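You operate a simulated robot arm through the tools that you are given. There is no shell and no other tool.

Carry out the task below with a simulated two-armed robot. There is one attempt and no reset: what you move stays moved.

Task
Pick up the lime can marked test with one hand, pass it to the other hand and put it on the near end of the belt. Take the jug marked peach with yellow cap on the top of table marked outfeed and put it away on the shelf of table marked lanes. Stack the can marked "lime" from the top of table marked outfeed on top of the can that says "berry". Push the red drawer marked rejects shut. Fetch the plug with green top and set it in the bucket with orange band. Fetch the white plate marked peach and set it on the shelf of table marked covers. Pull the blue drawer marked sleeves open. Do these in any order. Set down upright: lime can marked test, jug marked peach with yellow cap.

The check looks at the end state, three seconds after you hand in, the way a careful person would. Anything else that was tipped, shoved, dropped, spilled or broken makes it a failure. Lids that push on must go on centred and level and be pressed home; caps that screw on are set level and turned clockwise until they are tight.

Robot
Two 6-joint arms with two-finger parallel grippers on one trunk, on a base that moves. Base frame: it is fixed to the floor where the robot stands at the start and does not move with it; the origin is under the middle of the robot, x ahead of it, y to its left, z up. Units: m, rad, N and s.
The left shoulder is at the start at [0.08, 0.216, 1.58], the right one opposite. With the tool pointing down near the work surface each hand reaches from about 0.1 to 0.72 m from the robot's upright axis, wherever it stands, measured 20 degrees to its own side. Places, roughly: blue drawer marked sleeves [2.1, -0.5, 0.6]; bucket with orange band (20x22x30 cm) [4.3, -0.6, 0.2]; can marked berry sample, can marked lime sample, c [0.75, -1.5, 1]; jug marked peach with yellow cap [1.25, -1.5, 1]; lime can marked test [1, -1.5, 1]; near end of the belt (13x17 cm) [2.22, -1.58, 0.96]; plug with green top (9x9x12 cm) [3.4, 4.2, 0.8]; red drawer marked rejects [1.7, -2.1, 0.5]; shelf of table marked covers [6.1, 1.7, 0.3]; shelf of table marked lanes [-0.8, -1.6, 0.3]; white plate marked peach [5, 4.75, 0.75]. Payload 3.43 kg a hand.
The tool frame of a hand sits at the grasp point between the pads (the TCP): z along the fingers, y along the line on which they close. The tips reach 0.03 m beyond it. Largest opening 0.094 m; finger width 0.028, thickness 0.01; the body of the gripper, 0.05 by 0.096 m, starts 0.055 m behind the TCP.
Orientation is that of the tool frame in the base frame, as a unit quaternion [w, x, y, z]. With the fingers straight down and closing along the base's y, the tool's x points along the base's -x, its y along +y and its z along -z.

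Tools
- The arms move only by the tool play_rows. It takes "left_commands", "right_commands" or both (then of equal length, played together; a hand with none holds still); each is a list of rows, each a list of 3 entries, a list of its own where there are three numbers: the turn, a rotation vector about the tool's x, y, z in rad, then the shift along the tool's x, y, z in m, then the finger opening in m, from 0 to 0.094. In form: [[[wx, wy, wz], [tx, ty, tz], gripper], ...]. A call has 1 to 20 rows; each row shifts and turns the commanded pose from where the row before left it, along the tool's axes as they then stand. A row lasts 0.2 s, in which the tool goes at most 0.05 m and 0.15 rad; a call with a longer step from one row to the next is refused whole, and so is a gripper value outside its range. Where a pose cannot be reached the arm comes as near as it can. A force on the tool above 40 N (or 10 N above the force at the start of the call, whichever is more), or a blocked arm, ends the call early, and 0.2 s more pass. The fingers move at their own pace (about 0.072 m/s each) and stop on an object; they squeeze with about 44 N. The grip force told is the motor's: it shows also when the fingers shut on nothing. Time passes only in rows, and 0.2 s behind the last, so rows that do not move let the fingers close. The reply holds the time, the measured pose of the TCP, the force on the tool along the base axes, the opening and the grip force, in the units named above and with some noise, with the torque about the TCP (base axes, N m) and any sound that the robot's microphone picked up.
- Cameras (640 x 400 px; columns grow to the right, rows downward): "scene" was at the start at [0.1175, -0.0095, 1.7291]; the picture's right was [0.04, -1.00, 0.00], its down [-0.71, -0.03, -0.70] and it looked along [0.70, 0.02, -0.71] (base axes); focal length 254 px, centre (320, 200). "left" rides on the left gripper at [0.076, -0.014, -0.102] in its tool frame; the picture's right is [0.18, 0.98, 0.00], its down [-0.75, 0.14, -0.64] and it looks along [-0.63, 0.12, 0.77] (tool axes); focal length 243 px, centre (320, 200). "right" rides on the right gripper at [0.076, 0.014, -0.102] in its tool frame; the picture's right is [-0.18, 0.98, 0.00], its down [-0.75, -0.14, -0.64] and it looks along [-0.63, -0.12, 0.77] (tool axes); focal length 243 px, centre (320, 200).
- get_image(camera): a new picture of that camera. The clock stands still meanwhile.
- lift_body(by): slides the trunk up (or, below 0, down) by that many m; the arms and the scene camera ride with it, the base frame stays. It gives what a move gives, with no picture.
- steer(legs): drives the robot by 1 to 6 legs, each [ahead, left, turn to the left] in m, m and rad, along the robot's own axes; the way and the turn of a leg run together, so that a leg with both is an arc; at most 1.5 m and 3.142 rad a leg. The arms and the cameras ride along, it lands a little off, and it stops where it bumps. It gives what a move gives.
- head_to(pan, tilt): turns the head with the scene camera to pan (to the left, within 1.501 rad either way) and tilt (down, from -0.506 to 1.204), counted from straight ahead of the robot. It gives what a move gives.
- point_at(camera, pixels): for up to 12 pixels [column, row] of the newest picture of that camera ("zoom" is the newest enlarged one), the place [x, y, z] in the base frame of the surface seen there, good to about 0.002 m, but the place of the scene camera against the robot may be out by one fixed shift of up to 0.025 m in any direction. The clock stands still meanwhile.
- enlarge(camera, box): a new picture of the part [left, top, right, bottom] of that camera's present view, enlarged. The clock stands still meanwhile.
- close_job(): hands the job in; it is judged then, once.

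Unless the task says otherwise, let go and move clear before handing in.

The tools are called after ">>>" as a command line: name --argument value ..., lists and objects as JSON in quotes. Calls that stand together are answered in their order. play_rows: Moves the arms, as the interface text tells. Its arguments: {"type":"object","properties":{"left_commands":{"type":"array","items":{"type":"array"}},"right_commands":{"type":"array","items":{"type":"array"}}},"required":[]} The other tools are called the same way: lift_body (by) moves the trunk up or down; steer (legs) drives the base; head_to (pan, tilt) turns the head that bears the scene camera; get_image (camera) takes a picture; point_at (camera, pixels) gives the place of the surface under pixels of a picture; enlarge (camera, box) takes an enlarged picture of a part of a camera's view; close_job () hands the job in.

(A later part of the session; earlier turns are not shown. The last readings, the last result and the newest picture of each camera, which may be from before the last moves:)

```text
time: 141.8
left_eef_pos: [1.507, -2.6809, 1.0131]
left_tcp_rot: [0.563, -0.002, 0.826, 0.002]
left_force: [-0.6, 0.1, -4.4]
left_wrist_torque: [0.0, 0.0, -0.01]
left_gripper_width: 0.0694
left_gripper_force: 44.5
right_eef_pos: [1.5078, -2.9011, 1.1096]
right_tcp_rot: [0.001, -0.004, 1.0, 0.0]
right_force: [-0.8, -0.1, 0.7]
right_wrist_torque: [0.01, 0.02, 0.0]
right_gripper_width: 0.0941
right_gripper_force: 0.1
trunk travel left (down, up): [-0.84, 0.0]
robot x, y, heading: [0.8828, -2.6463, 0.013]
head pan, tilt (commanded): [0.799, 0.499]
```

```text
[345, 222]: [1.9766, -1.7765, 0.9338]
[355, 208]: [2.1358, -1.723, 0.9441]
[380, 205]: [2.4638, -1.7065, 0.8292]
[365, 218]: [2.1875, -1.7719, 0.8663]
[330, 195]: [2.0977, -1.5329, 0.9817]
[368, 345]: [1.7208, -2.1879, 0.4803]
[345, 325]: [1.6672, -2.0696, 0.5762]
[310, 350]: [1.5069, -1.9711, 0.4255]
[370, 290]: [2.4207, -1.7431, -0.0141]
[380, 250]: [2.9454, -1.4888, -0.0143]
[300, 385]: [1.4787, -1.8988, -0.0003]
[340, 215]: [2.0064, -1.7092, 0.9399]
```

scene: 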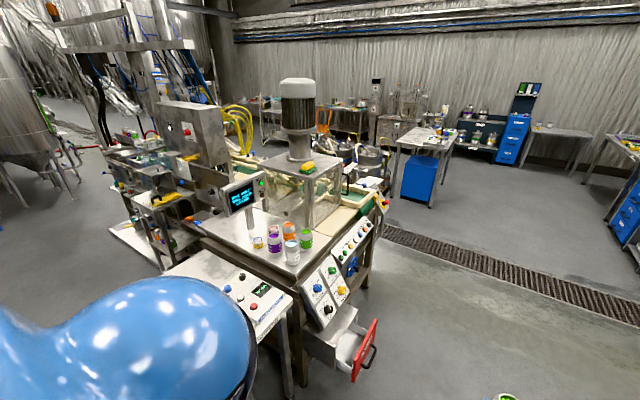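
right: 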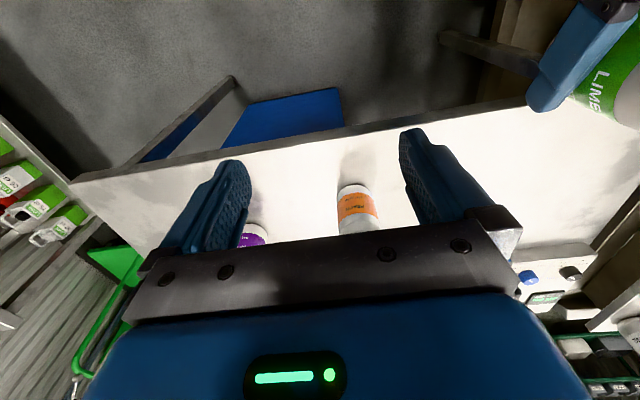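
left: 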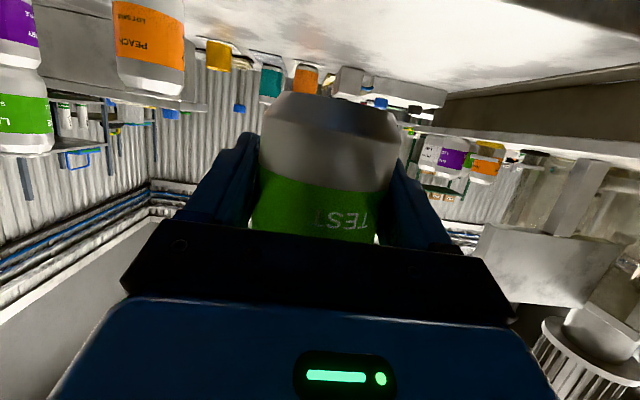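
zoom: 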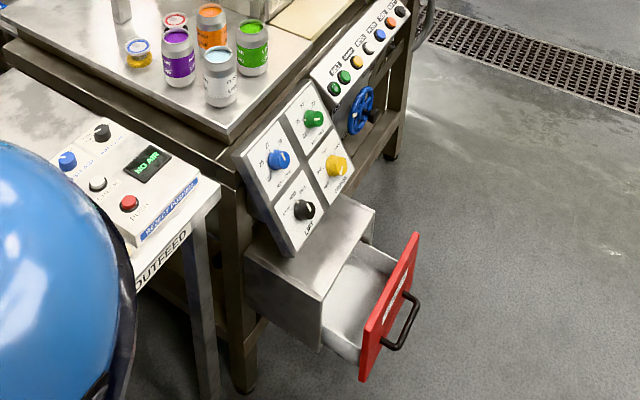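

The green belt with tan rails ends around (2.2,-1.6). Drive along the aisle and turn to face the machine there.

>>> steer --legs '[[1.2, -0.2, 0], [0, 0, 1.785]]'

>>> head_to --pan 0.0 --tilt 0.6

>>> get_image --camera "scene"

```text
time: 152.2
left_eef_pos: [1.9517, -2.2162, 1.013]
left_tcp_rot: [-0.345, 0.653, -0.506, -0.446]
left_force: [0.6, 0.3, -4.1]
left_wrist_torque: [0.03, -0.02, -0.01]
left_gripper_width: 0.0697
left_gripper_force: 43.8
right_eef_pos: [2.1669, -2.1614, 1.1084]
right_tcp_rot: [-0.001, 0.791, -0.612, 0.0]
right_force: [0.2, -0.2, -0.5]
right_wrist_torque: [0.01, 0.02, 0.01]
right_gripper_width: 0.094
right_gripper_force: 0.1
trunk travel left (down, up): [-0.84, 0.0]
robot x, y, heading: [2.0684, -2.8252, 1.821]
head pan, tilt (commanded): [0.799, 0.499]
```

```text
time: 153.3
left_eef_pos: [1.9512, -2.2159, 1.0125]
left_tcp_rot: [-0.344, 0.654, -0.505, -0.446]
left_force: [0.2, -0.6, -3.0]
left_wrist_torque: [-0.02, -0.03, 0.01]
left_gripper_width: 0.0694
left_gripper_force: 44.1
right_eef_pos: [2.1661, -2.1598, 1.1079]
right_tcp_rot: [0.0, 0.791, -0.612, -0.001]
right_force: [0.0, 0.0, 0.1]
right_wrist_torque: [-0.01, 0.01, 0.02]
right_gripper_width: 0.094
right_gripper_force: 0.1
trunk travel left (down, up): [-0.84, 0.0]
robot x, y, heading: [2.0658, -2.8284, 1.825]
head pan, tilt (commanded): [0.0, 0.6]
```

```text
taken
```

scene: 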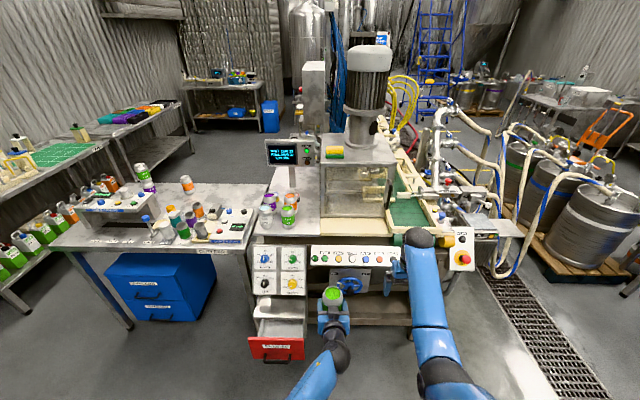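

Good view: the green belt end is at (405,210) beside the glass case. Enlarge and measure.

>>> enlarge --camera "scene" --box '[310, 140, 510, 290]'

>>> point_at --camera "scene" --pixels '[[405, 210], [400, 200], [415, 215], [395, 190], [390, 215], [430, 205], [405, 228], [352, 225], [385, 200], [420, 195], [465, 250], [440, 215]]'

```text
2.67 times, centred on (410, 215) of scene
```

zoom: 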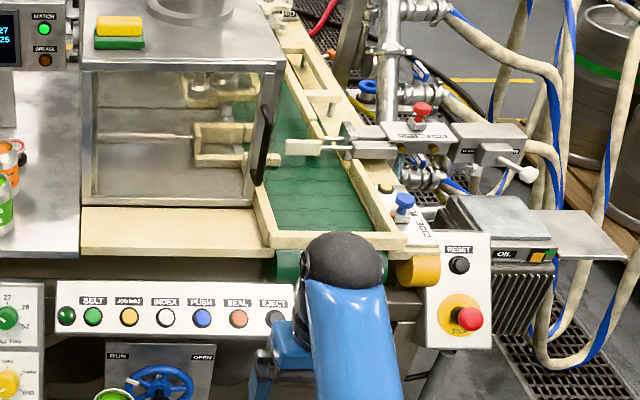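

```text
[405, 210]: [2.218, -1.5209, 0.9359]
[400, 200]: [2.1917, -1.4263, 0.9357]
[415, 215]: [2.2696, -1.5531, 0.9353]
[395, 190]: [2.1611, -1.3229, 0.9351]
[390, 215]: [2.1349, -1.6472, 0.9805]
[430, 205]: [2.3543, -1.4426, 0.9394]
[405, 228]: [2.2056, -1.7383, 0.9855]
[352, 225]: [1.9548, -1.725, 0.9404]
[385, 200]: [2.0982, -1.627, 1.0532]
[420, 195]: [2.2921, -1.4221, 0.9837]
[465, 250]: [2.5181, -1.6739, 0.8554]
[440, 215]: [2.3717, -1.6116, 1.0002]
```

Belt surface is z≈0.949 (true), rails ~4.5 cm higher. Raise the can, then move the robot sideways and closer so I can inspect with the free right wrist camera.

>>> play_rows --left_commands '[[[0, 0, 0], [-0.028, 0, -0.0109], 0.04], [[0, 0, 0], [-0.028, 0, -0.0109], 0.04], [[0, 0, 0], [-0.0233, 0, -0.009], 0.04], [[0, 0, 0], [0, 0, 0], 0.04]]'

>>> steer --legs '[[0.25, -0.4, 0]]'

>>> get_image --camera "scene"

>>> get_image --camera "right"

>>> get_image --camera "left"

```text
time: 154.3
left_eef_pos: [1.9504, -2.2168, 1.0975]
left_tcp_rot: [-0.344, 0.653, -0.506, -0.446]
left_force: [0.0, 0.3, -3.1]
left_wrist_torque: [0.02, 0.04, 0.01]
left_gripper_width: 0.0695
left_gripper_force: 44.5
right_eef_pos: [2.1675, -2.1609, 1.1099]
right_tcp_rot: [-0.001, 0.791, -0.612, 0.0]
right_force: [0.8, 0.2, 0.1]
right_wrist_torque: [-0.02, 0.0, -0.03]
right_gripper_width: 0.094
right_gripper_force: 0.0
trunk travel left (down, up): [-0.84, 0.0]
robot x, y, heading: [2.0713, -2.8282, 1.823]
head pan, tilt (commanded): [0.0, 0.6]
```

```text
time: 157.1
left_eef_pos: [2.2798, -1.8786, 1.0984]
left_tcp_rot: [-0.346, 0.652, -0.506, -0.445]
left_force: [-0.3, 0.2, -4.0]
left_wrist_torque: [0.0, -0.03, -0.01]
left_gripper_width: 0.0693
left_gripper_force: 43.7
right_eef_pos: [2.4945, -1.8251, 1.1099]
right_tcp_rot: [-0.002, 0.79, -0.614, -0.001]
right_force: [0.2, 0.1, -0.5]
right_wrist_torque: [-0.01, -0.03, -0.02]
right_gripper_width: 0.0941
right_gripper_force: 0.0
trunk travel left (down, up): [-0.84, 0.0]
robot x, y, heading: [2.3966, -2.4884, 1.821]
head pan, tilt (commanded): [0.0, 0.6]
```

```text
taken
```

scene: 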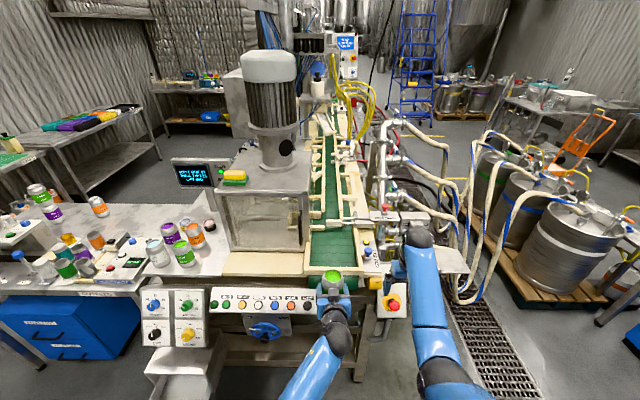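

```text
taken
```

right: 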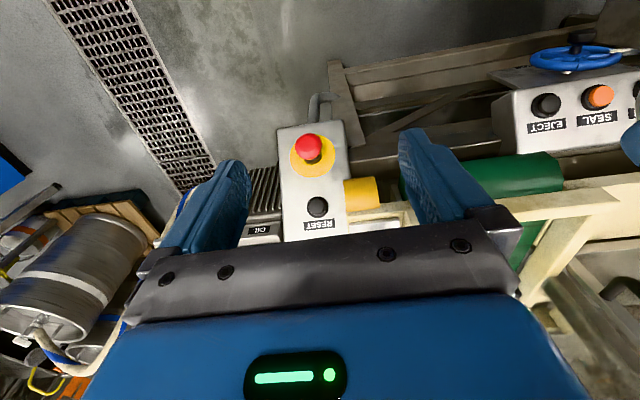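

```text
taken
```

left: 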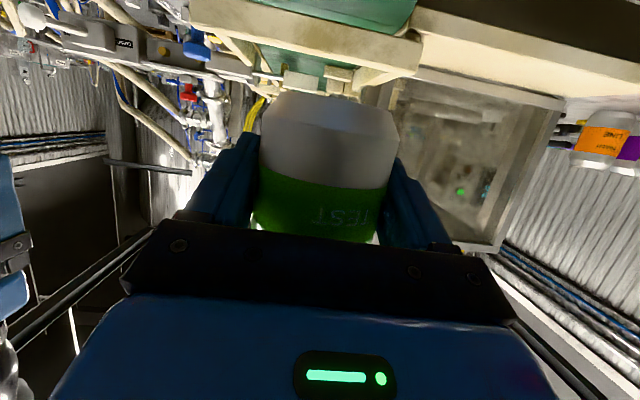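

The left camera sees the near-end rail and belt. Measure them with both cameras.

>>> point_at --camera "left" --pixels '[[300, 40], [320, 55], [210, 18], [410, 55], [270, 62], [330, 12], [300, 82], [340, 85], [255, 55], [360, 80]]'

>>> enlarge --camera "scene" --box '[260, 180, 420, 310]'

```text
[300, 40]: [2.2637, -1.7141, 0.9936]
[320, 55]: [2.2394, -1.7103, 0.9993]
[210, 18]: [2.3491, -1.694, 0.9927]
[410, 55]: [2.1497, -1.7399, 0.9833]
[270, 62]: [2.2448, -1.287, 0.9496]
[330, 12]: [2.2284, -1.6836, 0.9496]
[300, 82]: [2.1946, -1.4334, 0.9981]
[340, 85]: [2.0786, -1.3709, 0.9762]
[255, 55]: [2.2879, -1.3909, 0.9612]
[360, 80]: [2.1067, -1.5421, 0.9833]
```

```text
3.08 times, centred on (340, 245) of scene
```

zoom: 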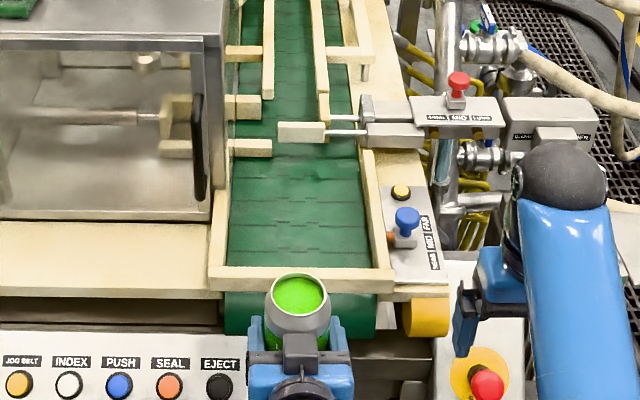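

>>> point_at --camera "zoom" --pixels '[[300, 268], [300, 281], [300, 262], [300, 215], [300, 165], [300, 130], [232, 215], [222, 215], [362, 215], [372, 215], [250, 148], [298, 292]]'

```text
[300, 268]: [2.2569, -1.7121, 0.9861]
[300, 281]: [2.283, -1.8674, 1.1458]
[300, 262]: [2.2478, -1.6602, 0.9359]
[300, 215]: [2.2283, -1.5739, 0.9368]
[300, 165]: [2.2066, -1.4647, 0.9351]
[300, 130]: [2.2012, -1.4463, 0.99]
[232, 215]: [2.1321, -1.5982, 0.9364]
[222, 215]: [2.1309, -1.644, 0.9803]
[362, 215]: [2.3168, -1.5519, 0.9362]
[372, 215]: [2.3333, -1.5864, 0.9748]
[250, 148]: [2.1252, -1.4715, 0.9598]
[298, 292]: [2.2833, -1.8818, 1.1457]
```

The belt zone is ~0.19 m wide between rails, belt z≈0.950, near rail top ≈1.0 at y≈-1.70. I'll pull the right hand back a bit, then drive so the can comes over the zone.

>>> play_rows --right_commands '[[[0, 0, 0], [0.03, 0, 0.019], 0.094], [[0, 0, 0], [0.03, 0, 0.019], 0.094], [[0, 0, 0], [0.03, 0, 0.019], 0.06], [[0, 0, 0], [0.03, 0, 0.019], 0.03], [[0, 0, 0], [0.03, 0, 0.019], 0.02], [[0, 0, 0], [0.03, 0, 0.019], 0.02], [[0, 0, 0], [0, 0, 0], 0.02]]'

>>> steer --legs '[[0.22, -0.02, -0.01]]'

>>> get_image --camera "left"

>>> get_image --camera "scene"

```text
time: 158.7
left_eef_pos: [2.2814, -1.877, 1.0972]
left_tcp_rot: [-0.346, 0.652, -0.507, -0.445]
left_force: [0.3, -0.1, -3.6]
left_wrist_torque: [-0.01, 0.01, 0.0]
left_gripper_width: 0.0692
left_gripper_force: 44.1
right_eef_pos: [2.5424, -1.995, 0.9933]
right_tcp_rot: [-0.001, 0.79, -0.614, -0.001]
right_force: [1.5, 0.0, 0.3]
right_wrist_torque: [-0.03, -0.02, -0.01]
right_gripper_width: 0.0199
right_gripper_force: 0.1
trunk travel left (down, up): [-0.84, 0.0]
robot x, y, heading: [2.3956, -2.4886, 1.817]
head pan, tilt (commanded): [0.0, 0.6]
```

```text
time: 160.4
left_eef_pos: [2.2551, -1.6637, 1.1001]
left_tcp_rot: [-0.35, 0.648, -0.511, -0.444]
left_force: [0.1, -1.0, -2.9]
left_wrist_torque: [-0.03, -0.01, -0.02]
left_gripper_width: 0.0692
left_gripper_force: 44.1
right_eef_pos: [2.5153, -1.7847, 0.9966]
right_tcp_rot: [-0.003, 0.786, -0.618, -0.001]
right_force: [0.3, -1.2, 0.0]
right_wrist_torque: [0.06, -0.01, 0.01]
right_gripper_width: 0.0203
right_gripper_force: 0.0
trunk travel left (down, up): [-0.84, 0.0]
robot x, y, heading: [2.3643, -2.2728, 1.808]
head pan, tilt (commanded): [0.0, 0.6]
```

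```text
taken
```

left: 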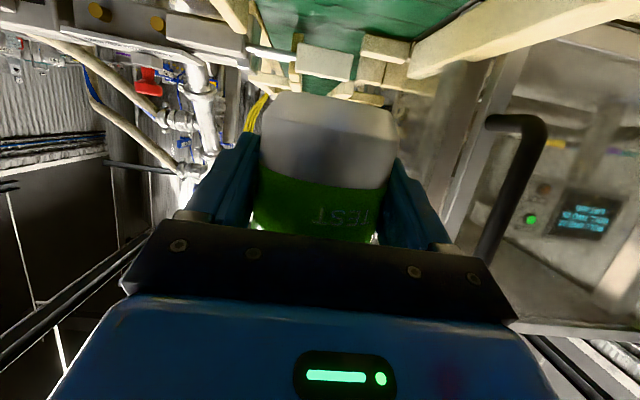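

```text
taken
```

scene: 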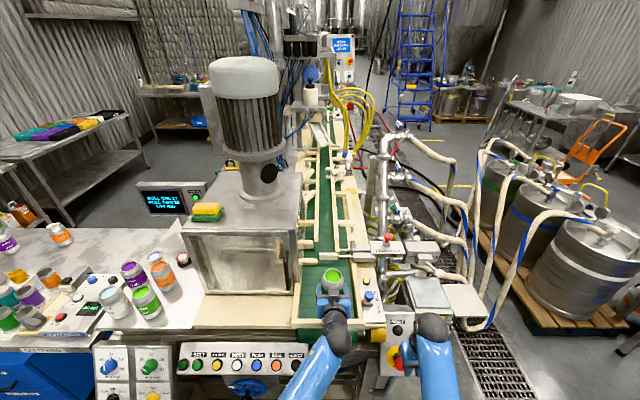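

>>> point_at --camera "left" --pixels '[[430, 60], [470, 35], [240, 25], [330, 62], [380, 55], [340, 15], [400, 15], [270, 30], [520, 15]]'

>>> enlarge --camera "scene" --box '[270, 220, 400, 340]'

```text
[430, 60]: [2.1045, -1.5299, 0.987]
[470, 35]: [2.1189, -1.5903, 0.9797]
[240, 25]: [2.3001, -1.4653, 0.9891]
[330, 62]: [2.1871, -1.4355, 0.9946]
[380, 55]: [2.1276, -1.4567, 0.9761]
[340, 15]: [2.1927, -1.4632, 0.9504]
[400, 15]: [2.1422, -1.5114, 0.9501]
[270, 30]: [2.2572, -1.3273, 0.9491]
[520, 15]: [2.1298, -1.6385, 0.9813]
```

```text
3.33 times, centred on (335, 280) of scene
```

zoom: 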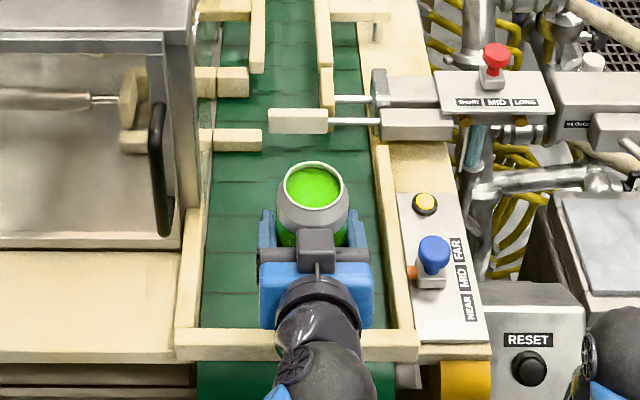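

Forward 0.107 and left 0.012 remain. Drive 0.09 ahead, then trim with the arm.

>>> steer --legs '[[0.09, 0.01, 0]]'

>>> get_image --camera "left"

```text
time: 161.5
left_eef_pos: [2.2279, -1.5842, 1.1028]
left_tcp_rot: [-0.35, 0.647, -0.511, -0.445]
left_force: [0.4, -0.5, -3.3]
left_wrist_torque: [0.03, -0.02, 0.02]
left_gripper_width: 0.0694
left_gripper_force: 44.6
right_eef_pos: [2.4861, -1.7043, 0.9975]
right_tcp_rot: [-0.004, 0.786, -0.619, -0.004]
right_force: [1.0, -1.1, 0.5]
right_wrist_torque: [0.03, 0.01, 0.0]
right_gripper_width: 0.02
right_gripper_force: 0.0
trunk travel left (down, up): [-0.84, 0.0]
robot x, y, heading: [2.3336, -2.1871, 1.808]
head pan, tilt (commanded): [0.0, 0.6]
```

```text
taken
```

left: 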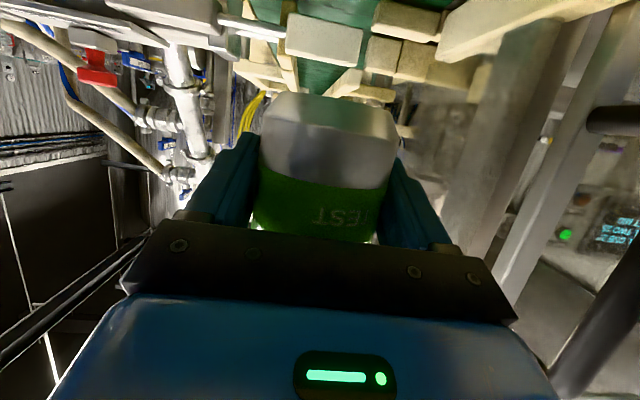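

Trim 24 mm forward, 4 mm left, and lower 0.09 m toward the belt.

>>> play_rows --left_commands '[[[0, 0, 0], [-0.0086, 0.004, 0.0222], 0.04], [[0, 0, 0], [0.0186, 0, 0.0072], 0.04], [[0, 0, 0], [0.0186, 0, 0.0072], 0.04], [[0, 0, 0], [0.0186, 0, 0.0072], 0.04], [[0, 0, 0], [0.014, 0, 0.0054], 0.04], [[0, 0, 0], [0, 0, 0], 0.04]]'

>>> get_image --camera "left"

>>> enlarge --camera "scene" --box '[250, 220, 400, 360]'

```text
time: 162.9
left_eef_pos: [2.2146, -1.5517, 1.0208]
left_tcp_rot: [-0.348, 0.649, -0.512, -0.442]
left_force: [-2.9, 9.6, -7.8]
left_wrist_torque: [0.94, 0.27, 0.01]
left_gripper_width: 0.0693
left_gripper_force: 44.3
right_eef_pos: [2.4845, -1.6958, 0.9939]
right_tcp_rot: [0.001, 0.786, -0.618, 0.0]
right_force: [-0.1, 0.0, -0.4]
right_wrist_torque: [0.0, 0.0, 0.0]
right_gripper_width: 0.02
right_gripper_force: 0.0
trunk travel left (down, up): [-0.84, 0.0]
robot x, y, heading: [2.3355, -2.1907, 1.806]
head pan, tilt (commanded): [0.0, 0.6]
```

```text
taken
```

left: 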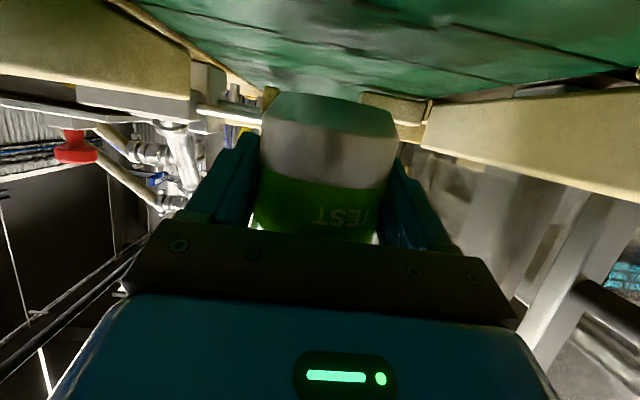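

```text
2.86 times, centred on (325, 290) of scene
```

zoom: 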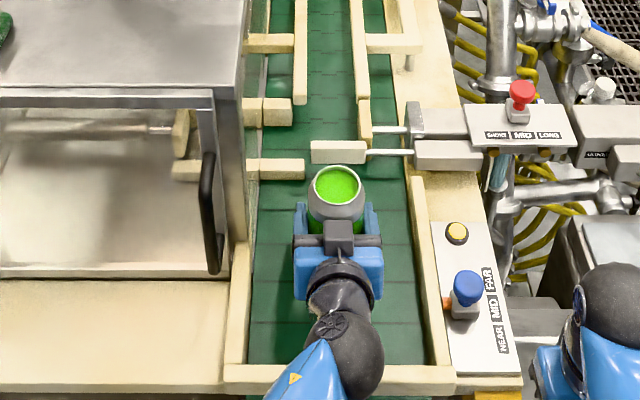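

A contact force (+9.6 N in y, torque 0.94) at about 0.13 m behind and 4 cm below the TCP tells me the hand's camera housing touches the near rail; this tilted grip cannot go down onto the belt. I'll raise the can, back off, and find a place to set it down and regrasp it from the top with the same left hand.

>>> play_rows --left_commands '[[[0, 0, 0], [-0.014, 0, -0.0054], 0.04], [[0, 0, 0], [-0.028, 0, -0.0109], 0.04], [[0, 0, 0], [-0.028, 0, -0.0109], 0.04], [[0, 0, 0], [-0.014, 0, -0.0054], 0.04], [[0, 0, 0], [0, 0, 0], 0.04]]'

>>> steer --legs '[[-0.25, 0, 0], [0, 0.22, 0]]'

>>> get_image --camera "scene"

>>> get_image --camera "left"

```text
time: 164.1
left_eef_pos: [2.2159, -1.5541, 1.1144]
left_tcp_rot: [-0.348, 0.649, -0.511, -0.443]
left_force: [0.3, 0.1, -3.3]
left_wrist_torque: [-0.01, -0.01, -0.01]
left_gripper_width: 0.0696
left_gripper_force: 44.0
right_eef_pos: [2.4842, -1.6982, 0.993]
right_tcp_rot: [0.0, 0.786, -0.618, 0.0]
right_force: [0.5, 0.6, 0.3]
right_wrist_torque: [0.0, -0.01, 0.03]
right_gripper_width: 0.0197
right_gripper_force: 0.0
trunk travel left (down, up): [-0.84, 0.0]
robot x, y, heading: [2.3343, -2.1873, 1.806]
head pan, tilt (commanded): [0.0, 0.6]
```

```text
time: 167.2
left_eef_pos: [2.0691, -1.845, 1.1131]
left_tcp_rot: [-0.348, 0.647, -0.515, -0.442]
left_force: [1.2, -0.2, -4.1]
left_wrist_torque: [0.01, -0.02, 0.04]
left_gripper_width: 0.0693
left_gripper_force: 43.9
right_eef_pos: [2.3348, -1.9913, 0.9929]
right_tcp_rot: [0.002, 0.784, -0.62, -0.001]
right_force: [0.2, -0.1, -0.2]
right_wrist_torque: [-0.01, 0.03, 0.01]
right_gripper_width: 0.0201
right_gripper_force: 0.0
trunk travel left (down, up): [-0.84, 0.0]
robot x, y, heading: [2.1774, -2.4838, 1.804]
head pan, tilt (commanded): [0.0, 0.6]
```

```text
taken
```

scene: 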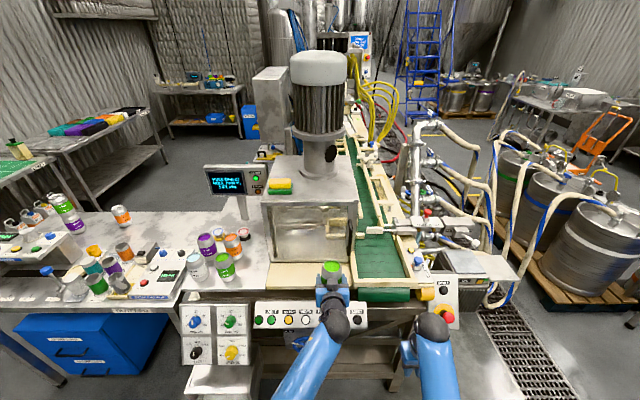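

```text
taken
```

left: 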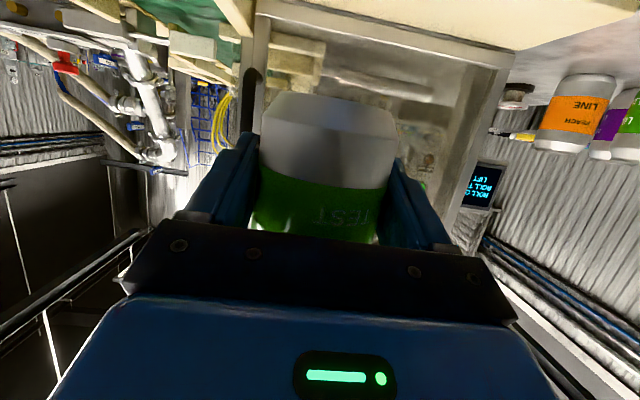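

Measure the flat tan plate in front of the glass case.

>>> enlarge --camera "scene" --box '[230, 220, 380, 350]'

>>> point_at --camera "left" --pixels '[[400, 20], [500, 40], [300, 10], [350, 25], [450, 10], [560, 25]]'

```text
3.08 times, centred on (305, 285) of scene
```

zoom: 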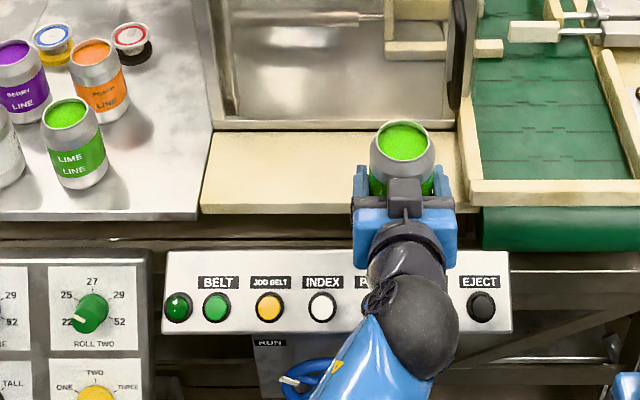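

```text
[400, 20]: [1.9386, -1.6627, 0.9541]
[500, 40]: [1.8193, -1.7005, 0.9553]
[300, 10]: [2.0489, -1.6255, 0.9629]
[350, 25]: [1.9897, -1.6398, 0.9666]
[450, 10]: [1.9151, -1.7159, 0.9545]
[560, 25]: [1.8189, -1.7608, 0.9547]
```

>>> point_at --camera "zoom" --pixels '[[300, 140], [300, 170], [300, 198], [300, 206], [210, 190], [220, 140], [360, 160], [300, 260], [300, 245], [403, 140], [200, 215], [120, 205]]'

```text
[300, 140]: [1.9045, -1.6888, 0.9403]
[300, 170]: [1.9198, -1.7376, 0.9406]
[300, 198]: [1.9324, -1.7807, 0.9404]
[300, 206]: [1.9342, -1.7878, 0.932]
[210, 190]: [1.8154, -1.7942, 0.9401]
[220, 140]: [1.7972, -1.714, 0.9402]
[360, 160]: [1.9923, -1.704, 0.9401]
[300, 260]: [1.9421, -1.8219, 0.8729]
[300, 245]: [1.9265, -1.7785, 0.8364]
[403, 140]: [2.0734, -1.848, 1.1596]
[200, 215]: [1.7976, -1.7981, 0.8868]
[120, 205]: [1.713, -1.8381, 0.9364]
```

The tan plate is flat at z≈0.9545, 0.11 m deep. I'll set the can in its middle (camera housing hanging beyond the edge) and regrasp with less tilt. Drive there.

>>> steer --legs '[[0.135, 0.118, 0]]'

>>> play_rows --left_commands '[[[0, 0, 0], [0, 0, 0], 0.04], [[0, 0, 0], [0, 0, 0], 0.04]]'

>>> get_image --camera "left"

>>> enlarge --camera "scene" --box '[230, 220, 400, 360]'

```text
time: 168.8
left_eef_pos: [1.9246, -1.7425, 1.1164]
left_tcp_rot: [-0.351, 0.645, -0.515, -0.442]
left_force: [-0.3, -0.7, -4.2]
left_wrist_torque: [-0.01, 0.02, 0.04]
left_gripper_width: 0.069
left_gripper_force: 44.0
right_eef_pos: [2.1934, -1.8887, 0.9929]
right_tcp_rot: [0.0, 0.783, -0.623, -0.002]
right_force: [0.7, -0.4, -0.1]
right_wrist_torque: [0.0, 0.0, 0.02]
right_gripper_width: 0.02
right_gripper_force: 0.1
trunk travel left (down, up): [-0.84, 0.0]
robot x, y, heading: [2.0313, -2.3764, 1.797]
head pan, tilt (commanded): [0.0, 0.6]
```

```text
time: 169.3
left_eef_pos: [1.9235, -1.7413, 1.1141]
left_tcp_rot: [-0.351, 0.646, -0.515, -0.441]
left_force: [0.9, 0.9, -4.4]
left_wrist_torque: [-0.03, 0.02, 0.01]
left_gripper_width: 0.069
left_gripper_force: 44.2
right_eef_pos: [2.1909, -1.8878, 0.9931]
right_tcp_rot: [-0.001, 0.783, -0.622, -0.001]
right_force: [0.8, -1.0, -0.2]
right_wrist_torque: [-0.01, 0.03, 0.01]
right_gripper_width: 0.0201
right_gripper_force: 0.0
trunk travel left (down, up): [-0.84, 0.0]
robot x, y, heading: [2.0332, -2.3777, 1.798]
head pan, tilt (commanded): [0.0, 0.6]
```

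```text
taken
```

left: 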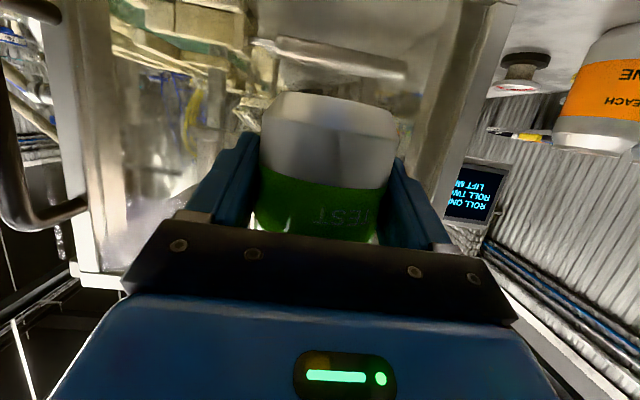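

```text
2.86 times, centred on (315, 290) of scene
```

zoom: 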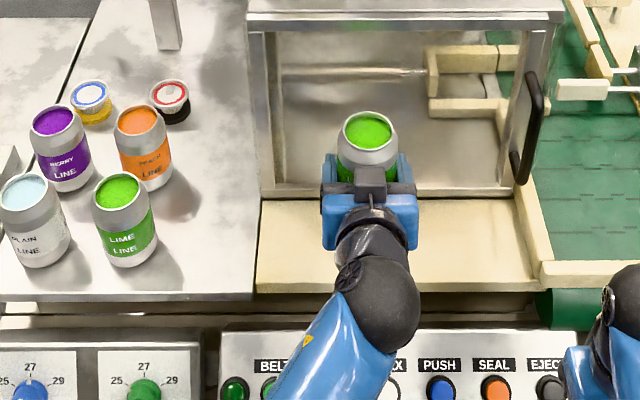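

TCP is over the plate, ~4 cm from its edge. Move 7 mm in and lower to ~1 cm above.

>>> play_rows --left_commands '[[[0, 0, 0], [0.0161, 0, 0.0139], 0.04], [[0, 0, 0], [0.028, 0, 0.0109], 0.04], [[0, 0, 0], [0.028, 0, 0.0109], 0.04], [[0, 0, 0], [0.0186, 0, 0.0072], 0.04], [[0, 0, 0], [0.0047, 0, 0.0018], 0.04], [[0, 0, 0], [0, 0, 0], 0.04]]'

>>> enlarge --camera "scene" --box '[230, 220, 400, 360]'

```text
time: 170.8
left_eef_pos: [1.9215, -1.7352, 1.0098]
left_tcp_rot: [-0.351, 0.646, -0.515, -0.441]
left_force: [0.1, 0.4, -3.4]
left_wrist_torque: [0.01, 0.01, 0.0]
left_gripper_width: 0.069
left_gripper_force: 43.4
right_eef_pos: [2.1897, -1.8879, 0.9938]
right_tcp_rot: [-0.001, 0.783, -0.622, -0.001]
right_force: [-0.3, -0.1, 0.7]
right_wrist_torque: [0.04, 0.0, 0.0]
right_gripper_width: 0.02
right_gripper_force: 0.0
trunk travel left (down, up): [-0.84, 0.0]
robot x, y, heading: [2.0314, -2.3759, 1.796]
head pan, tilt (commanded): [0.0, 0.6]
```

```text
2.86 times, centred on (315, 290) of scene
```

zoom: 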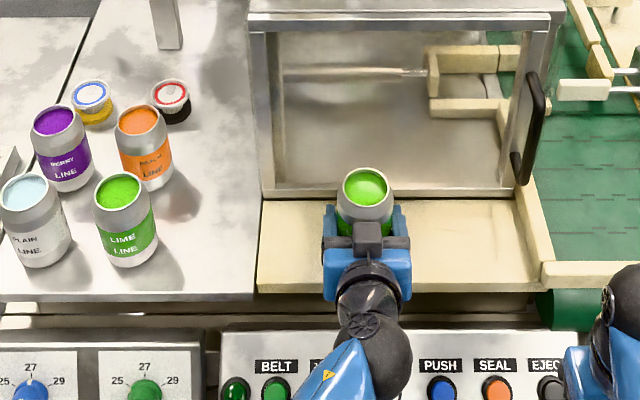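

Lower in small steps until contact with the plate.

>>> play_rows --left_commands '[[[0, 0, 0], [0.0047, 0, 0.0018], 0.04], [[0, 0, 0], [0.0028, 0, 0.0011], 0.04], [[0, 0, 0], [0, 0, 0], 0.04]]'

>>> play_rows --left_commands '[[[0, 0, 0], [0.0014, 0, 0.0005], 0.04], [[0, 0, 0], [0, 0, 0], 0.04]]'

>>> play_rows --left_commands '[[[0, 0, 0], [0.0014, 0, 0.0005], 0.04], [[0, 0, 0], [0, 0, 0], 0.04]]'

```text
time: 171.6
left_eef_pos: [1.9212, -1.733, 1.002]
left_tcp_rot: [-0.35, 0.647, -0.514, -0.442]
left_force: [0.7, 0.7, -3.5]
left_wrist_torque: [0.02, 0.02, 0.03]
left_gripper_width: 0.0692
left_gripper_force: 44.4
right_eef_pos: [2.1897, -1.8876, 0.9951]
right_tcp_rot: [-0.001, 0.782, -0.623, 0.0]
right_force: [0.0, 0.8, -0.4]
right_wrist_torque: [0.01, 0.0, 0.04]
right_gripper_width: 0.02
right_gripper_force: 0.1
trunk travel left (down, up): [-0.84, 0.0]
robot x, y, heading: [2.0362, -2.3795, 1.793]
head pan, tilt (commanded): [0.0, 0.6]
```

```text
time: 172.2
left_eef_pos: [1.9202, -1.7348, 0.9997]
left_tcp_rot: [-0.351, 0.646, -0.514, -0.441]
left_force: [-1.1, 1.1, -2.8]
left_wrist_torque: [0.0, -0.01, -0.02]
left_gripper_width: 0.0693
left_gripper_force: 44.1
right_eef_pos: [2.1894, -1.8865, 0.9944]
right_tcp_rot: [-0.001, 0.783, -0.622, -0.001]
right_force: [0.5, -0.4, 0.5]
right_wrist_torque: [0.02, 0.0, -0.04]
right_gripper_width: 0.0201
right_gripper_force: 0.1
trunk travel left (down, up): [-0.84, 0.0]
robot x, y, heading: [2.0305, -2.3762, 1.8]
head pan, tilt (commanded): [0.0, 0.6]
```

```text
time: 172.8
left_eef_pos: [1.9203, -1.7345, 0.9983]
left_tcp_rot: [-0.352, 0.645, -0.515, -0.441]
left_force: [-0.3, 1.2, -3.6]
left_wrist_torque: [0.0, -0.02, 0.02]
left_gripper_width: 0.0692
left_gripper_force: 43.9
right_eef_pos: [2.1894, -1.8868, 0.9932]
right_tcp_rot: [-0.001, 0.783, -0.623, -0.001]
right_force: [-0.5, -0.1, -0.1]
right_wrist_torque: [0.02, -0.04, -0.01]
right_gripper_width: 0.0199
right_gripper_force: 0.0
trunk travel left (down, up): [-0.84, 0.0]
robot x, y, heading: [2.0338, -2.3746, 1.795]
head pan, tilt (commanded): [0.0, 0.6]
```

>>> play_rows --left_commands '[[[0, 0, 0], [0.0014, 0, 0.0005], 0.04], [[0, 0, 0], [0, 0, 0], 0.04]]'

>>> play_rows --left_commands '[[[0, 0, 0], [0.0014, 0, 0.0005], 0.04], [[0, 0, 0], [0, 0, 0], 0.04]]'

```text
time: 173.3
left_eef_pos: [1.9212, -1.7337, 0.9972]
left_tcp_rot: [-0.35, 0.646, -0.514, -0.442]
left_force: [0.2, 0.4, -3.8]
left_wrist_torque: [0.01, -0.03, 0.01]
left_gripper_width: 0.0691
left_gripper_force: 43.5
right_eef_pos: [2.1898, -1.8878, 0.9938]
right_tcp_rot: [0.0, 0.783, -0.622, 0.0]
right_force: [0.0, 0.3, -0.3]
right_wrist_torque: [0.01, -0.01, 0.0]
right_gripper_width: 0.0201
right_gripper_force: 0.1
trunk travel left (down, up): [-0.84, 0.0]
robot x, y, heading: [2.0338, -2.379, 1.8]
head pan, tilt (commanded): [0.0, 0.6]
```

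```text
time: 173.9
left_eef_pos: [1.921, -1.7331, 0.9978]
left_tcp_rot: [-0.353, 0.645, -0.515, -0.44]
left_force: [-2.0, 0.7, 2.0]
left_wrist_torque: [0.13, -0.05, 0.03]
left_gripper_width: 0.0693
left_gripper_force: 44.0
right_eef_pos: [2.1891, -1.8869, 0.9944]
right_tcp_rot: [0.0, 0.782, -0.623, 0.001]
right_force: [0.5, 0.2, 0.0]
right_wrist_torque: [-0.02, 0.03, -0.04]
right_gripper_width: 0.0199
right_gripper_force: 0.1
trunk travel left (down, up): [-0.84, 0.0]
robot x, y, heading: [2.0274, -2.3792, 1.799]
head pan, tilt (commanded): [0.0, 0.6]
```

Contact. Release slowly and withdraw straight back.

>>> play_rows --left_commands '[[[0, 0, 0], [0, 0, 0], 0.07], [[0, 0, 0], [0, 0, 0], 0.076], [[0, 0, 0], [0, 0, 0], 0.085], [[0, 0, 0], [0, 0, 0], 0.094], [[0, 0, 0], [0, 0, 0], 0.094]]'

>>> get_image --camera "left"

```text
time: 175.2
left_eef_pos: [1.922, -1.7344, 0.997]
left_tcp_rot: [-0.351, 0.646, -0.515, -0.441]
left_force: [0.2, 0.1, 0.1]
left_wrist_torque: [-0.01, -0.02, 0.0]
left_gripper_width: 0.0938
left_gripper_force: 0.0
right_eef_pos: [2.1908, -1.887, 0.993]
right_tcp_rot: [0.0, 0.782, -0.623, 0.0]
right_force: [-1.0, -1.2, 0.4]
right_wrist_torque: [0.01, -0.01, -0.03]
right_gripper_width: 0.0199
right_gripper_force: 0.2
trunk travel left (down, up): [-0.84, 0.0]
robot x, y, heading: [2.036, -2.3806, 1.799]
head pan, tilt (commanded): [0.0, 0.6]
```

```text
taken
```

left: 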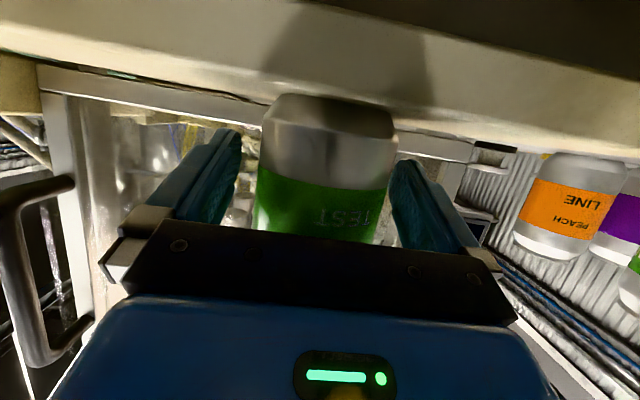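

Withdraw back, then raise and reduce the tilt to ~30°.

>>> play_rows --left_commands '[[[0, 0, 0], [0.0072, 0, -0.0186], 0.094], [[0, 0, 0], [0.0109, 0, -0.028], 0.094], [[0, 0, 0], [0.0145, 0, -0.0373], 0.094], [[0, 0, 0], [0.0145, 0, -0.0373], 0.094], [[0, 0, 0], [-0.0373, 0, -0.0145], 0.094], [[0, 0, 0], [-0.0373, 0, -0.0145], 0.094], [[0, 0, 0], [-0.0373, 0, -0.0145], 0.094], [[0, 0.136, 0], [0, 0, 0], 0.094], [[0, 0.136, 0], [0, 0, 0], 0.094], [[0, 0.136, 0], [0, 0, 0], 0.094], [[0, 0.136, 0], [0, 0, 0], 0.094], [[0, 0.136, 0], [0, 0, 0], 0.094], [[0, 0, 0], [0, 0, 0], 0.094]]'

>>> get_image --camera "left"

>>> enlarge --camera "scene" --box '[230, 200, 400, 360]'

```text
time: 177.9
left_eef_pos: [1.9501, -1.8606, 1.1156]
left_tcp_rot: [-0.159, 0.756, -0.603, -0.199]
left_force: [1.3, 0.0, 0.2]
left_wrist_torque: [0.0, -0.02, 0.02]
left_gripper_width: 0.0938
left_gripper_force: 0.1
right_eef_pos: [2.1892, -1.8866, 0.9926]
right_tcp_rot: [-0.001, 0.783, -0.622, -0.001]
right_force: [0.8, 1.0, -0.2]
right_wrist_torque: [0.01, -0.02, 0.0]
right_gripper_width: 0.0203
right_gripper_force: 0.0
trunk travel left (down, up): [-0.84, 0.0]
robot x, y, heading: [2.0347, -2.3784, 1.794]
head pan, tilt (commanded): [0.0, 0.6]
```

```text
taken
```

left: 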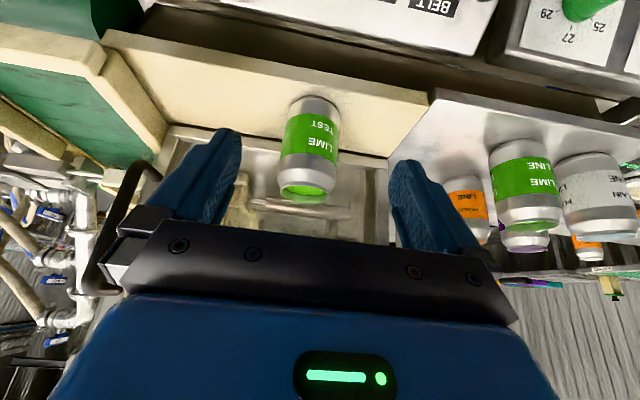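

```text
2.50 times, centred on (315, 280) of scene
```

zoom: 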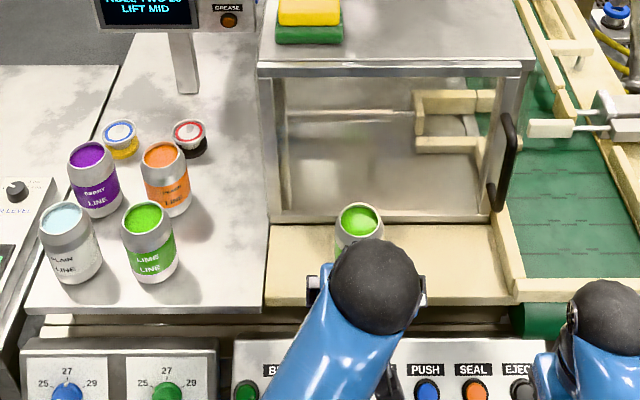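

The can stands upright on the plate; tilt is now ~0.52 rad. Measure the can's rim from the left camera.

>>> point_at --camera "left" --pixels '[[303, 190], [281, 188], [328, 195], [305, 200], [310, 130], [290, 135], [336, 140], [305, 182]]'

>>> enlarge --camera "left" --box '[260, 80, 360, 220]'

```text
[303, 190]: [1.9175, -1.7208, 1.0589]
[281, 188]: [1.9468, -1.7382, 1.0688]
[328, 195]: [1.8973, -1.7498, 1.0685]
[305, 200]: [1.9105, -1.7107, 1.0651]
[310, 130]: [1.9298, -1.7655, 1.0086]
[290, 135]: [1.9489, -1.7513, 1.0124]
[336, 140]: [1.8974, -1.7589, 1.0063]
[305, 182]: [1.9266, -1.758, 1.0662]
```

```text
2.86 times, centred on (310, 150) of left
```

zoom: 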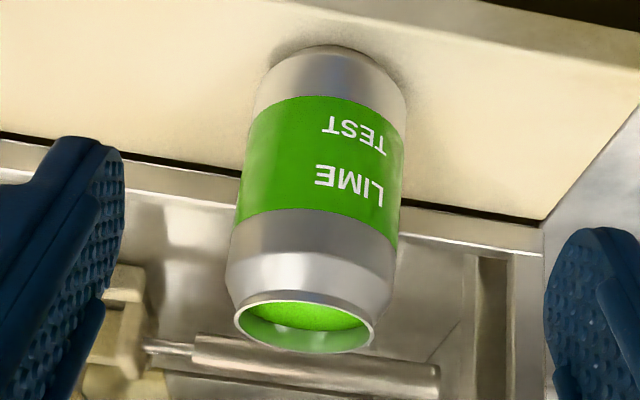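

Rim centre (1.921,-1.7345), top z 1.069. Move over it at height, then check.

>>> play_rows --left_commands '[[[0, 0, 0], [-0.0374, 0, 0.0212], 0.094], [[0, 0, 0], [-0.0374, 0, 0.0212], 0.094], [[0, 0, 0], [-0.0374, 0, 0.0212], 0.094], [[0, 0, 0], [0, 0, 0], 0.094]]'

>>> get_image --camera "left"

```text
time: 178.9
left_eef_pos: [1.9187, -1.7342, 1.1163]
left_tcp_rot: [-0.16, 0.756, -0.602, -0.2]
left_force: [0.6, -0.3, 0.6]
left_wrist_torque: [0.0, 0.01, -0.03]
left_gripper_width: 0.0942
left_gripper_force: 0.2
right_eef_pos: [2.1899, -1.8878, 0.994]
right_tcp_rot: [-0.001, 0.783, -0.622, 0.0]
right_force: [-0.4, -0.1, 0.2]
right_wrist_torque: [0.0, 0.01, 0.02]
right_gripper_width: 0.0201
right_gripper_force: 0.0
trunk travel left (down, up): [-0.84, 0.0]
robot x, y, heading: [2.0281, -2.3762, 1.797]
head pan, tilt (commanded): [0.0, 0.6]
```

```text
taken
```

left: 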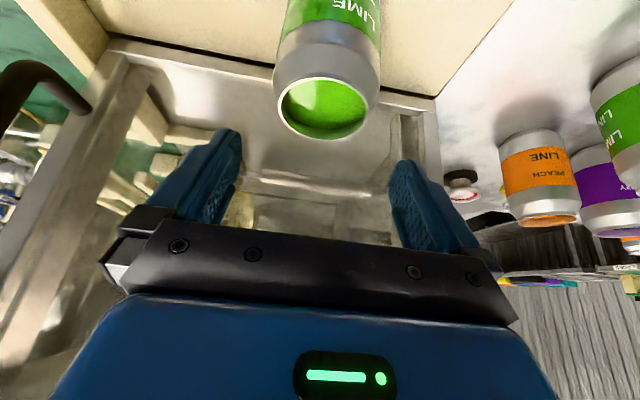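

>>> point_at --camera "left" --pixels '[[280, 100], [369, 98], [322, 138], [322, 76]]'

```text
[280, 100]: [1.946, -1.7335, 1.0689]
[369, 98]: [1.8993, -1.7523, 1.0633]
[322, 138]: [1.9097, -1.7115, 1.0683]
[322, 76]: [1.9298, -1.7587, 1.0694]
```

Centred within 1–2 mm. Descend 0.082 and close.

>>> play_rows --left_commands '[[[0, 0, 0], [0.0101, 0, 0.0178], 0.094], [[0, 0, 0], [0.0101, 0, 0.0178], 0.094], [[0, 0, 0], [0.0101, 0, 0.0178], 0.094], [[0, 0, 0], [0.0101, 0, 0.0178], 0.094], [[0, 0, 0], [0, 0, 0], 0.094], [[0, 0, 0], [0, 0, 0], 0.075], [[0, 0, 0], [0, 0, 0], 0.055], [[0, 0, 0], [0, 0, 0], 0.04], [[0, 0, 0], [0, 0, 0], 0.04]]'

>>> get_image --camera "left"

```text
time: 180.9
left_eef_pos: [1.9206, -1.7362, 1.0329]
left_tcp_rot: [-0.159, 0.757, -0.602, -0.199]
left_force: [-0.1, 0.2, 1.2]
left_wrist_torque: [-0.04, 0.07, 0.01]
left_gripper_width: 0.0686
left_gripper_force: 44.1
right_eef_pos: [2.1891, -1.8871, 0.9936]
right_tcp_rot: [0.0, 0.782, -0.623, 0.0]
right_force: [0.2, -0.2, -0.4]
right_wrist_torque: [0.02, 0.03, -0.01]
right_gripper_width: 0.0199
right_gripper_force: 0.0
trunk travel left (down, up): [-0.84, 0.0]
robot x, y, heading: [2.0346, -2.3771, 1.8]
head pan, tilt (commanded): [0.0, 0.6]
```

```text
taken
```

left: 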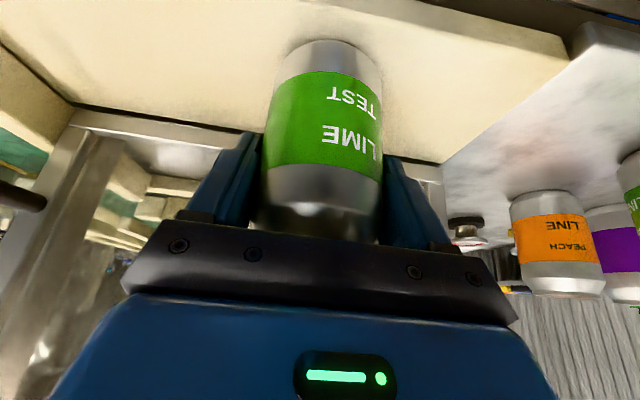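

Gripped. Lift 0.09 m.

>>> play_rows --left_commands '[[[0, 0, 0], [-0.0049, 0, -0.0087], 0.04], [[0, 0, 0], [-0.0098, 0, -0.0174], 0.04], [[0, 0, 0], [-0.0148, 0, -0.0261], 0.04], [[0, 0, 0], [-0.0148, 0, -0.0261], 0.04], [[0, 0, 0], [0, 0, 0], 0.04]]'

>>> get_image --camera "scene"

```text
time: 182.2
left_eef_pos: [1.9213, -1.7358, 1.1227]
left_tcp_rot: [-0.159, 0.756, -0.603, -0.199]
left_force: [0.7, 0.2, -3.0]
left_wrist_torque: [-0.02, 0.01, -0.01]
left_gripper_width: 0.0687
left_gripper_force: 43.9
right_eef_pos: [2.1894, -1.887, 0.9925]
right_tcp_rot: [-0.001, 0.783, -0.622, 0.001]
right_force: [-0.2, 0.6, -0.1]
right_wrist_torque: [0.03, -0.01, 0.03]
right_gripper_width: 0.0201
right_gripper_force: 0.0
trunk travel left (down, up): [-0.84, 0.0]
robot x, y, heading: [2.0356, -2.3782, 1.8]
head pan, tilt (commanded): [0.0, 0.6]
```

```text
taken
```

scene: 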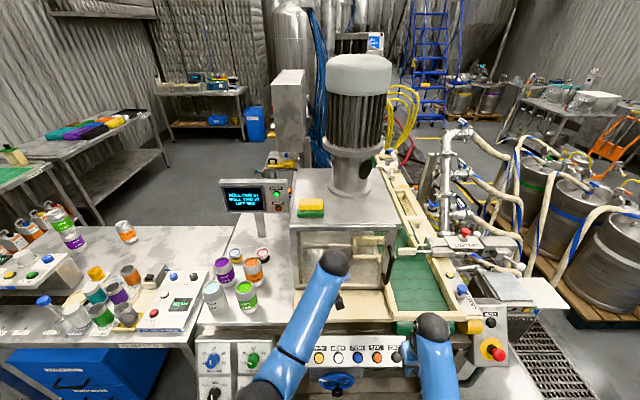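

Can's bottom is at z≈1.044, above the rails. Go back, right and forward around the case's handle.

>>> steer --legs '[[-0.15, 0, 0], [0, -0.335, 0], [0.15, 0, 0]]'

>>> play_rows --left_commands '[[[0, 0, 0], [0, 0, 0], 0.04], [[0, 0, 0], [0, 0, 0], 0.04]]'

>>> get_image --camera "left"

>>> enlarge --camera "scene" --box '[250, 200, 420, 360]'

```text
time: 186.3
left_eef_pos: [2.2396, -1.6681, 1.1259]
left_tcp_rot: [-0.158, 0.759, -0.598, -0.203]
left_force: [0.7, -0.6, -3.2]
left_wrist_torque: [0.06, 0.03, 0.02]
left_gripper_width: 0.0686
left_gripper_force: 43.8
right_eef_pos: [2.51, -1.8171, 0.9951]
right_tcp_rot: [-0.001, 0.785, -0.619, -0.001]
right_force: [0.0, 0.0, 0.3]
right_wrist_torque: [0.03, -0.02, 0.02]
right_gripper_width: 0.02
right_gripper_force: 0.0
trunk travel left (down, up): [-0.84, 0.0]
robot x, y, heading: [2.3527, -2.3027, 1.81]
head pan, tilt (commanded): [0.0, 0.6]
```

```text
time: 186.9
left_eef_pos: [2.2379, -1.6669, 1.124]
left_tcp_rot: [-0.159, 0.759, -0.599, -0.202]
left_force: [0.8, 0.1, -3.2]
left_wrist_torque: [0.01, 0.05, 0.02]
left_gripper_width: 0.0688
left_gripper_force: 44.5
right_eef_pos: [2.5084, -1.8166, 0.9951]
right_tcp_rot: [-0.001, 0.785, -0.619, -0.001]
right_force: [0.6, 0.0, 0.1]
right_wrist_torque: [0.01, 0.0, 0.0]
right_gripper_width: 0.0203
right_gripper_force: 0.2
trunk travel left (down, up): [-0.84, 0.0]
robot x, y, heading: [2.3526, -2.3082, 1.81]
head pan, tilt (commanded): [0.0, 0.6]
```

```text
taken
```

left: 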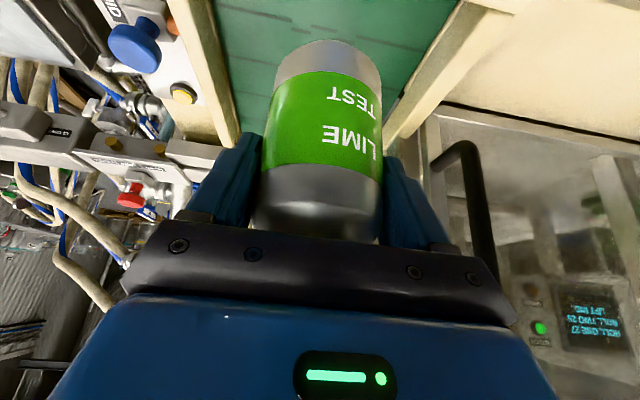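

```text
2.50 times, centred on (335, 280) of scene
```

zoom: 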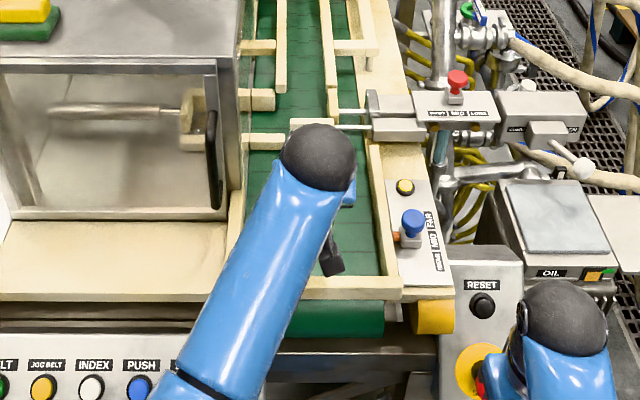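

Check how the dark housing on the hand sits relative to the near rail.

>>> point_at --camera "zoom" --pixels '[[332, 262], [335, 245], [345, 290], [345, 281], [320, 160], [365, 290]]'

>>> point_at --camera "left" --pixels '[[215, 60], [235, 110], [430, 70], [300, 15], [380, 20], [250, 60], [460, 30], [225, 20]]'

```text
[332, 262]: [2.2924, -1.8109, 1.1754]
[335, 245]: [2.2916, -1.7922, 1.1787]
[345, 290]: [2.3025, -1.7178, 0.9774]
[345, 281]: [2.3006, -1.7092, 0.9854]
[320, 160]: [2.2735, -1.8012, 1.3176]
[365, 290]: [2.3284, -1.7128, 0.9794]
```

```text
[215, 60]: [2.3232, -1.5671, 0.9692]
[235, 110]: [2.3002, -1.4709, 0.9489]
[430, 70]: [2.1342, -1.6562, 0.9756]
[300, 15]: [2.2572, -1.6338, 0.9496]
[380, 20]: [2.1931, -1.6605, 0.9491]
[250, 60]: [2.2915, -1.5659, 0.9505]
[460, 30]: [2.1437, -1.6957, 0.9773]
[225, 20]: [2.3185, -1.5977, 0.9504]
```

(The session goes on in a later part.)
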